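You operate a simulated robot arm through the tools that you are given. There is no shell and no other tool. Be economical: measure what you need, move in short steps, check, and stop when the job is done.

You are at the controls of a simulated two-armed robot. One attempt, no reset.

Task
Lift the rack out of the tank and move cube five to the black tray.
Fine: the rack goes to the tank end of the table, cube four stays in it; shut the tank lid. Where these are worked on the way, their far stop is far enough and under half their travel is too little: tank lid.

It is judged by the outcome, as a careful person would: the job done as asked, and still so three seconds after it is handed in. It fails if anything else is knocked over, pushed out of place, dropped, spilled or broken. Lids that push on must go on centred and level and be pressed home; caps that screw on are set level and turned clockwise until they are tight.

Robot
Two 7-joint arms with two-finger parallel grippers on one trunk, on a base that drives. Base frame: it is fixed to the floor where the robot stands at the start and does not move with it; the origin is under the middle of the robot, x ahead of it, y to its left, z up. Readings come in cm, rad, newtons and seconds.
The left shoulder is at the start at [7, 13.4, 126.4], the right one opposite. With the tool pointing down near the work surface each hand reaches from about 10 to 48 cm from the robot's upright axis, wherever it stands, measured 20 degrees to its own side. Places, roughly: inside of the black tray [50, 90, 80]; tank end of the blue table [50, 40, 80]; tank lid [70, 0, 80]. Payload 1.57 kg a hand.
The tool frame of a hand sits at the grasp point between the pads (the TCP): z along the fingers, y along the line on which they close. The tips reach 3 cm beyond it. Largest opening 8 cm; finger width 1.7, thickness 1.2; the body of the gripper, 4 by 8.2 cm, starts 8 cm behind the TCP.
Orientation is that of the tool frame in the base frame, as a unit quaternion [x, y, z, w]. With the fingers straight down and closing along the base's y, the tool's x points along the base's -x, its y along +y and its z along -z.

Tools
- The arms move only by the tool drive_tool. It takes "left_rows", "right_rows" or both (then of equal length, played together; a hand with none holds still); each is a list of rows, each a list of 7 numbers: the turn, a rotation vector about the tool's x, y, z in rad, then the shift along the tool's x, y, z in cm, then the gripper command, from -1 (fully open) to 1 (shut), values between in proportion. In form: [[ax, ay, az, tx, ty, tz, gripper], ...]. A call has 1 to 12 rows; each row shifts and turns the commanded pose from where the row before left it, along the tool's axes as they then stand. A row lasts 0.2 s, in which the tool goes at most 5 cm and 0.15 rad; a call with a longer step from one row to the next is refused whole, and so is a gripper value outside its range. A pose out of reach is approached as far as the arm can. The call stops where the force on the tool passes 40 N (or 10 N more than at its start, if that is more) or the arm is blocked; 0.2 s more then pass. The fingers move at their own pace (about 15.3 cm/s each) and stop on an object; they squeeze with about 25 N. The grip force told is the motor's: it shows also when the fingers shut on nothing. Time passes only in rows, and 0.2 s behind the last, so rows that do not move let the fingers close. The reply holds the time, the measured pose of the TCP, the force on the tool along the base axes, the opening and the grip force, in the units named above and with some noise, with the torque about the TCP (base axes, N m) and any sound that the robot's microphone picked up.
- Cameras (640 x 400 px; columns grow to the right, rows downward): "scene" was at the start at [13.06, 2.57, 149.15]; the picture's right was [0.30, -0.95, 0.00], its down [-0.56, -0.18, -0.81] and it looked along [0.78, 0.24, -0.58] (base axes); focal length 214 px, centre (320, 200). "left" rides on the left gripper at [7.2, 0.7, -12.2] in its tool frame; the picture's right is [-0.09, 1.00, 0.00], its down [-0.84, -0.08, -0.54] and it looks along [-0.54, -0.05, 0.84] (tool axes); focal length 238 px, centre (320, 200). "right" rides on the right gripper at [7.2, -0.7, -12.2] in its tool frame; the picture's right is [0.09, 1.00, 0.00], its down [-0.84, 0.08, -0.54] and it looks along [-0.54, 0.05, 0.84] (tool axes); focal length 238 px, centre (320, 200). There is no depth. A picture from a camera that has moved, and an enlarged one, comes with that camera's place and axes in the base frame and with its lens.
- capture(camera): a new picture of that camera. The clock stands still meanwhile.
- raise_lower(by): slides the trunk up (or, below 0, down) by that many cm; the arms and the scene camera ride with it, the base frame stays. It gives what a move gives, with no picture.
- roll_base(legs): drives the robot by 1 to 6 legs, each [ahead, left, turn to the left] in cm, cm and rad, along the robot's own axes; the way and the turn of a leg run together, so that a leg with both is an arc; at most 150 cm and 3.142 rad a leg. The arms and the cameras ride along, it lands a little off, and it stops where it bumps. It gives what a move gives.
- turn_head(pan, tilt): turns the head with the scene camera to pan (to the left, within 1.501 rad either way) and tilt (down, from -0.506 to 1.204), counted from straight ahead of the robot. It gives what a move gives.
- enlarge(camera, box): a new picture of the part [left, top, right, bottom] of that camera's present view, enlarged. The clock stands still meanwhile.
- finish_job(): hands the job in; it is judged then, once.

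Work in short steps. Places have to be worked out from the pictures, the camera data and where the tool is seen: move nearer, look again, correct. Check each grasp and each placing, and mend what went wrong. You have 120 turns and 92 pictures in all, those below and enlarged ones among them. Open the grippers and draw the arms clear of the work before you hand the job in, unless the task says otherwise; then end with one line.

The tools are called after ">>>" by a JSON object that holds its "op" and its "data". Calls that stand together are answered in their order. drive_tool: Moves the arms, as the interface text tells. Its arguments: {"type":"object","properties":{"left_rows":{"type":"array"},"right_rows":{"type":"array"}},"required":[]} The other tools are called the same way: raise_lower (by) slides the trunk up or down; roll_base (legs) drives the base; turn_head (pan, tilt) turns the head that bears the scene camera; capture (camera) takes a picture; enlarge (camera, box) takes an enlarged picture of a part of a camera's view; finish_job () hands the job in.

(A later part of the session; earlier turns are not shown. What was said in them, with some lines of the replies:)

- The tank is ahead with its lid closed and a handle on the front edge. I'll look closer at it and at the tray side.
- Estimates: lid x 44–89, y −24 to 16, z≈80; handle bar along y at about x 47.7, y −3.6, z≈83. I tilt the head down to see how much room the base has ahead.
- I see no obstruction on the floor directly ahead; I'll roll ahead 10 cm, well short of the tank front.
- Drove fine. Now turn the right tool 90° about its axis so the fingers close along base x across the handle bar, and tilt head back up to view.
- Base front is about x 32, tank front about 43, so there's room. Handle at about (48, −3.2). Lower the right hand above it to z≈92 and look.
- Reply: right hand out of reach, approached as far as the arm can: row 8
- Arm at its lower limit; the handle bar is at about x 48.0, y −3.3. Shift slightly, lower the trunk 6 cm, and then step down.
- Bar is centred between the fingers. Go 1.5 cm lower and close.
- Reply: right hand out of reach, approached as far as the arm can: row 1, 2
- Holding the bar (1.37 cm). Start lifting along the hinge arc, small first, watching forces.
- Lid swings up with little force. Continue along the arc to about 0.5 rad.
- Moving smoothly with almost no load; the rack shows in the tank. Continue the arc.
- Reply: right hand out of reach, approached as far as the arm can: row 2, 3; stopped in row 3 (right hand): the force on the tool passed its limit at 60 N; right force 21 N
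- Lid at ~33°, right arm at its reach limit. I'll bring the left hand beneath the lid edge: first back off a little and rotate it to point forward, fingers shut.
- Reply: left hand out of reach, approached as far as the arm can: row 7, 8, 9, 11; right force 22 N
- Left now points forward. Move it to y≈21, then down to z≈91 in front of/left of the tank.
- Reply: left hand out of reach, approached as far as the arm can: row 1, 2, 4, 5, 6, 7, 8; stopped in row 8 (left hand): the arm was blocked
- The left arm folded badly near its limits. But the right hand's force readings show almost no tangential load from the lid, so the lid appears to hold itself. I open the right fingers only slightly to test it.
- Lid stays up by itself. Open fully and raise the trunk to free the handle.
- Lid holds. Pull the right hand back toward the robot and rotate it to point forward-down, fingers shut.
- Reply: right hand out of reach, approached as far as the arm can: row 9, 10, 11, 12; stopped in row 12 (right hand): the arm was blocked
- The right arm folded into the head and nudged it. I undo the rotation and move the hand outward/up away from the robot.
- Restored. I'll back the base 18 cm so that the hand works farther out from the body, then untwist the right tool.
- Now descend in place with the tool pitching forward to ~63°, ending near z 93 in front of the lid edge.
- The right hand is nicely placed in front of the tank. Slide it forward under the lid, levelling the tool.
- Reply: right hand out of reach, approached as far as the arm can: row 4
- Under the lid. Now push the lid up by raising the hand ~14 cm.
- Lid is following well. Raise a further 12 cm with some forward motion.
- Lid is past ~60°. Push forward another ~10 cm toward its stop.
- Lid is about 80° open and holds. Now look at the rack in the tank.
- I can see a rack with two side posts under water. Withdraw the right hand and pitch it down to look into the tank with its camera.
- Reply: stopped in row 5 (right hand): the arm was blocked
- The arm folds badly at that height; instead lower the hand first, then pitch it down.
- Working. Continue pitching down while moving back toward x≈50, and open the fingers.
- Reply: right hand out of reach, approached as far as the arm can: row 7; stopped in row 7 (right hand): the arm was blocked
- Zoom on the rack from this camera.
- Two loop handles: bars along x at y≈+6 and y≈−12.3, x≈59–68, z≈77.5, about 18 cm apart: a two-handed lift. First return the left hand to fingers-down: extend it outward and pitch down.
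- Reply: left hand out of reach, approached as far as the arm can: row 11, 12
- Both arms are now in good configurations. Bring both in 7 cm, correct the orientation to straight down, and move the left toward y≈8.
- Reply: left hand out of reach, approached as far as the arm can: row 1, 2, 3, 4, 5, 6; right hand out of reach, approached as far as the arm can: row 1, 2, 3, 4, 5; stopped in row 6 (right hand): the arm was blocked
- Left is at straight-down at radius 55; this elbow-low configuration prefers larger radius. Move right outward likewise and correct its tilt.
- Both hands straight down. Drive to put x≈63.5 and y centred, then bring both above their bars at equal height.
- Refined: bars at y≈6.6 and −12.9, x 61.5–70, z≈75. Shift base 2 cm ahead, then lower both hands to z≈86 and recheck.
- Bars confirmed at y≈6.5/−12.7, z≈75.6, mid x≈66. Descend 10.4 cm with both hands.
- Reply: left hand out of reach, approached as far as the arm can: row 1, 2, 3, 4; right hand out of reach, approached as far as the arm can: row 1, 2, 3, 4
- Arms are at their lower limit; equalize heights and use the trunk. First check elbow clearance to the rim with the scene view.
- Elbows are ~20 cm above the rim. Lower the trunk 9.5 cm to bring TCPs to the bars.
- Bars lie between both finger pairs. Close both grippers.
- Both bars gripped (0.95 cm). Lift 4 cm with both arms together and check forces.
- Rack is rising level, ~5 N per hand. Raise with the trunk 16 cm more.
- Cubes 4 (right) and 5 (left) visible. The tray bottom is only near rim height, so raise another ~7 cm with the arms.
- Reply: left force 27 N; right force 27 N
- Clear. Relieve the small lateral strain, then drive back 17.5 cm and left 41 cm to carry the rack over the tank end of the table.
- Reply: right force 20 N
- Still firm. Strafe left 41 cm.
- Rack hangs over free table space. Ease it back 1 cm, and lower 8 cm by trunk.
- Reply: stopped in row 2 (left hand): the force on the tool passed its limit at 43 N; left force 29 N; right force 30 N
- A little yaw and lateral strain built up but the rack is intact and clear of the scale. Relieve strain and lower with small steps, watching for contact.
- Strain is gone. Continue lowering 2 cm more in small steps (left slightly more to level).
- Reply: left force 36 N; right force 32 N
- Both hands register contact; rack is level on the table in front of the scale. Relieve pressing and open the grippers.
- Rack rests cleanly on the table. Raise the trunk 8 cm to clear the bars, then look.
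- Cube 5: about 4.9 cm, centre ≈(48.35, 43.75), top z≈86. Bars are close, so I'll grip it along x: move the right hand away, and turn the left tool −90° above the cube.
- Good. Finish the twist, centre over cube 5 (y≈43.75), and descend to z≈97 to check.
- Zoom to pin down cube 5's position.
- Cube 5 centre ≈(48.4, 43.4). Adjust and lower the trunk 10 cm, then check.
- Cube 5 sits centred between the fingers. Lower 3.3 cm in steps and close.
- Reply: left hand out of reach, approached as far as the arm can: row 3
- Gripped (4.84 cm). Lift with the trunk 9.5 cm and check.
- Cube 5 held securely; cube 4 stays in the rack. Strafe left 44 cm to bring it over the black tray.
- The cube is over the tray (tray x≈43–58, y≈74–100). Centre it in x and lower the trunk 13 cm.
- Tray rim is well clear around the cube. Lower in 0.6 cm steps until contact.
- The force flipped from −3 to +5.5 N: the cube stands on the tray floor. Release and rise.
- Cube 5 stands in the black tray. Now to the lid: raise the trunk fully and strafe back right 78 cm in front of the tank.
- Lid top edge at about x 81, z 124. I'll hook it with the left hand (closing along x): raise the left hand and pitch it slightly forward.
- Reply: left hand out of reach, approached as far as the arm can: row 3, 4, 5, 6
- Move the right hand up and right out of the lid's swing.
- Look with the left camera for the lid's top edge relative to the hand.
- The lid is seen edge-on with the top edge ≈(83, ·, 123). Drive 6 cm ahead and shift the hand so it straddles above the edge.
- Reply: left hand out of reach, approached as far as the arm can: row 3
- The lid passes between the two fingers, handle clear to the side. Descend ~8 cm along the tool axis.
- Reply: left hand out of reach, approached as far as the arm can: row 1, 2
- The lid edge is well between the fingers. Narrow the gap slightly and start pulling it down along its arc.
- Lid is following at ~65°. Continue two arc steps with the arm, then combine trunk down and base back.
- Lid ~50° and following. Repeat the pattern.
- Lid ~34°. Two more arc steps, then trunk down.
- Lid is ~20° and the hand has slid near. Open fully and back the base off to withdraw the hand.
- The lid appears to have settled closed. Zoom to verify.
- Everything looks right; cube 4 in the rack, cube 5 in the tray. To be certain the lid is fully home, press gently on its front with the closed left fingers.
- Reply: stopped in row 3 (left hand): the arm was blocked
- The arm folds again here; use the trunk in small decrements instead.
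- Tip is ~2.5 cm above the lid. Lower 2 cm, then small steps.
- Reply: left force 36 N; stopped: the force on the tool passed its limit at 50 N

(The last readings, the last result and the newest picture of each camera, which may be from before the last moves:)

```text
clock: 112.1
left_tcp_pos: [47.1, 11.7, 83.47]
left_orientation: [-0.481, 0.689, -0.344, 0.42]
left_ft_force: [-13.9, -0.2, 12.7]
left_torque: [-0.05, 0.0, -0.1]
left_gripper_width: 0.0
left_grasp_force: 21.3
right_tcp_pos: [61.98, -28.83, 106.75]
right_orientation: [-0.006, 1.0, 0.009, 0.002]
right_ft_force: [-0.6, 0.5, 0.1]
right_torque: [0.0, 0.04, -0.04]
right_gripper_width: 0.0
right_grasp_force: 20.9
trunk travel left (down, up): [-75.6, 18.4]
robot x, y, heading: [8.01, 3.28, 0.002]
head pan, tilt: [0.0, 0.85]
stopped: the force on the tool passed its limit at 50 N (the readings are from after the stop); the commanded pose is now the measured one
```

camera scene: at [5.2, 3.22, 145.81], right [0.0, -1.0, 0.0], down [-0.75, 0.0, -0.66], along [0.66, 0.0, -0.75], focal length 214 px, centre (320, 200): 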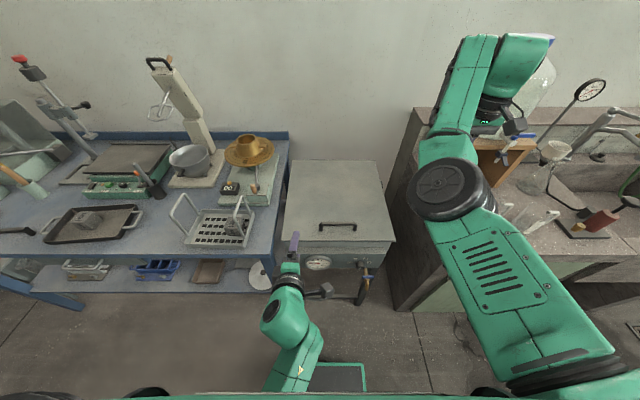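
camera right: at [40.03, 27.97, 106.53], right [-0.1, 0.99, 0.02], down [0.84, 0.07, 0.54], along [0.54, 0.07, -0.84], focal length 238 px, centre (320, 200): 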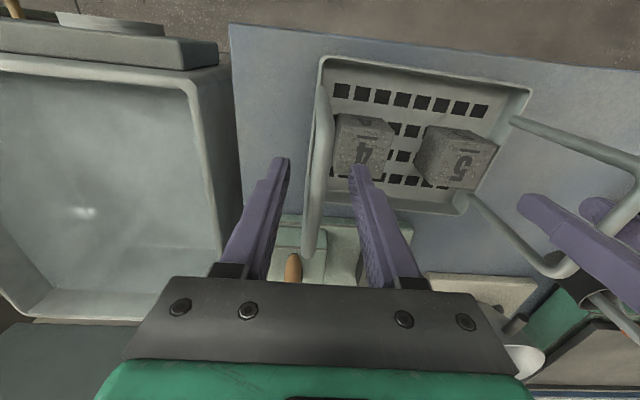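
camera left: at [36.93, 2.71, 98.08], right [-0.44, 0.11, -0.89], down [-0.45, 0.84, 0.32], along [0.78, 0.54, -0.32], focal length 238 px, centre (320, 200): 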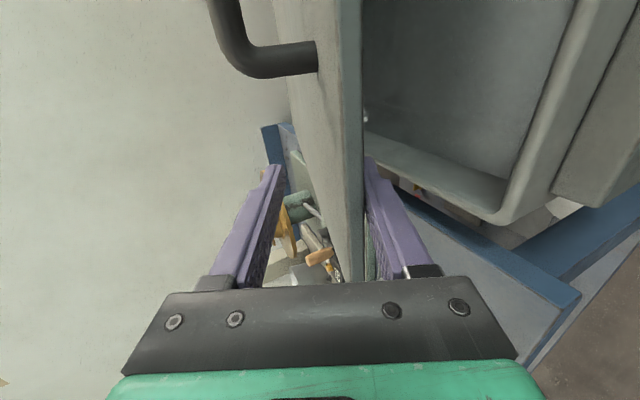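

The lid is firm under ~50 N: it's home. Raise, back away, and open both grippers.

>>> {"op": "raise_lower", "data": {"by": 16}}

>>> {"op": "roll_base", "data": {"legs": [[-25, 0, 0]]}}

>>> {"op": "drive_tool", "data": {"left_rows": [[0, 0, 0, 0, 0, 0, -1], [0, 0, 0, 0, 0, 0, -1]], "right_rows": [[0, 0, 0, 0, 0, 0, -1], [0, 0, 0, 0, 0, 0, -1]]}}

>>> {"op": "capture", "data": {"camera": "scene"}}

```text
clock: 114.0
left_tcp_pos: [47.42, 11.7, 99.24]
left_orientation: [-0.482, 0.691, -0.341, 0.417]
left_ft_force: [-0.2, -0.7, 0.1]
left_torque: [0.03, -0.02, 0.0]
left_gripper_width: 0.02
left_grasp_force: 21.3
right_tcp_pos: [62.36, -28.8, 122.5]
right_orientation: [-0.005, 1.0, 0.01, -0.001]
right_ft_force: [0.7, 0.2, 0.2]
right_torque: [0.05, -0.01, -0.02]
right_gripper_width: 0.01
right_grasp_force: 20.7
trunk travel left (down, up): [-91.6, 2.4]
robot x, y, heading: [7.76, 3.26, 0.003]
head pan, tilt: [0.0, 0.85]
```

```text
clock: 115.8
left_tcp_pos: [22.3, 11.62, 99.21]
left_orientation: [-0.483, 0.691, -0.341, 0.416]
left_ft_force: [0.1, -1.2, 0.5]
left_torque: [0.02, 0.02, 0.0]
left_gripper_width: 0.01
left_grasp_force: 21.5
right_tcp_pos: [37.54, -28.85, 122.39]
right_orientation: [-0.005, 1.0, 0.01, -0.001]
right_ft_force: [0.9, -1.0, 0.1]
right_torque: [-0.01, 0.01, 0.01]
right_gripper_width: 0.01
right_grasp_force: 21.2
trunk travel left (down, up): [-91.6, 2.4]
robot x, y, heading: [-17.18, 3.1, 0.004]
head pan, tilt: [0.0, 0.85]
```

```text
clock: 116.4
left_tcp_pos: [22.25, 11.72, 99.19]
left_orientation: [-0.481, 0.692, -0.341, 0.417]
left_ft_force: [0.5, -0.2, 0.5]
left_torque: [0.02, -0.01, -0.02]
left_gripper_width: 8.01
left_grasp_force: 0.1
right_tcp_pos: [37.32, -28.89, 122.45]
right_orientation: [-0.005, 1.0, 0.01, 0.001]
right_ft_force: [0.1, -0.1, -0.8]
right_torque: [0.03, 0.01, 0.02]
right_gripper_width: 7.98
right_grasp_force: 0.0
trunk travel left (down, up): [-91.6, 2.4]
robot x, y, heading: [-17.57, 3.08, 0.003]
head pan, tilt: [0.0, 0.85]
```

```text
13 pictures are left
camera scene: at [-4.55, 3.21, 155.08], right [0.0, -1.0, 0.0], down [-0.75, 0.0, -0.66], along [0.66, 0.0, -0.75], focal length 214 px, centre (320, 200)
```

scene: 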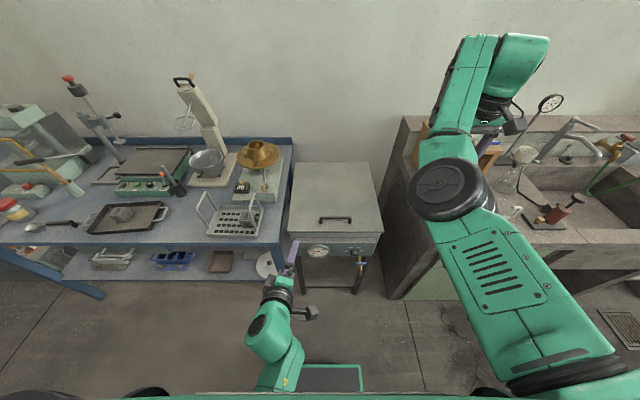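

The lid is shut, the rack with cube 4 sits at the tank end of the table, cube 5 is in the black tray, and both arms are clear with their grippers open. Handing in.

>>> {"op": "finish_job", "data": {}}

```text
The job is handed in.
```

The job is done and handed in: the rack is out of the tank and stands at the tank end of the table with cube four in it, cube five is in the black tray, and the tank lid is shut. The lid swung the last part of the way down by itself when I drew the hand out, and it held firm when I pressed on it afterwards.
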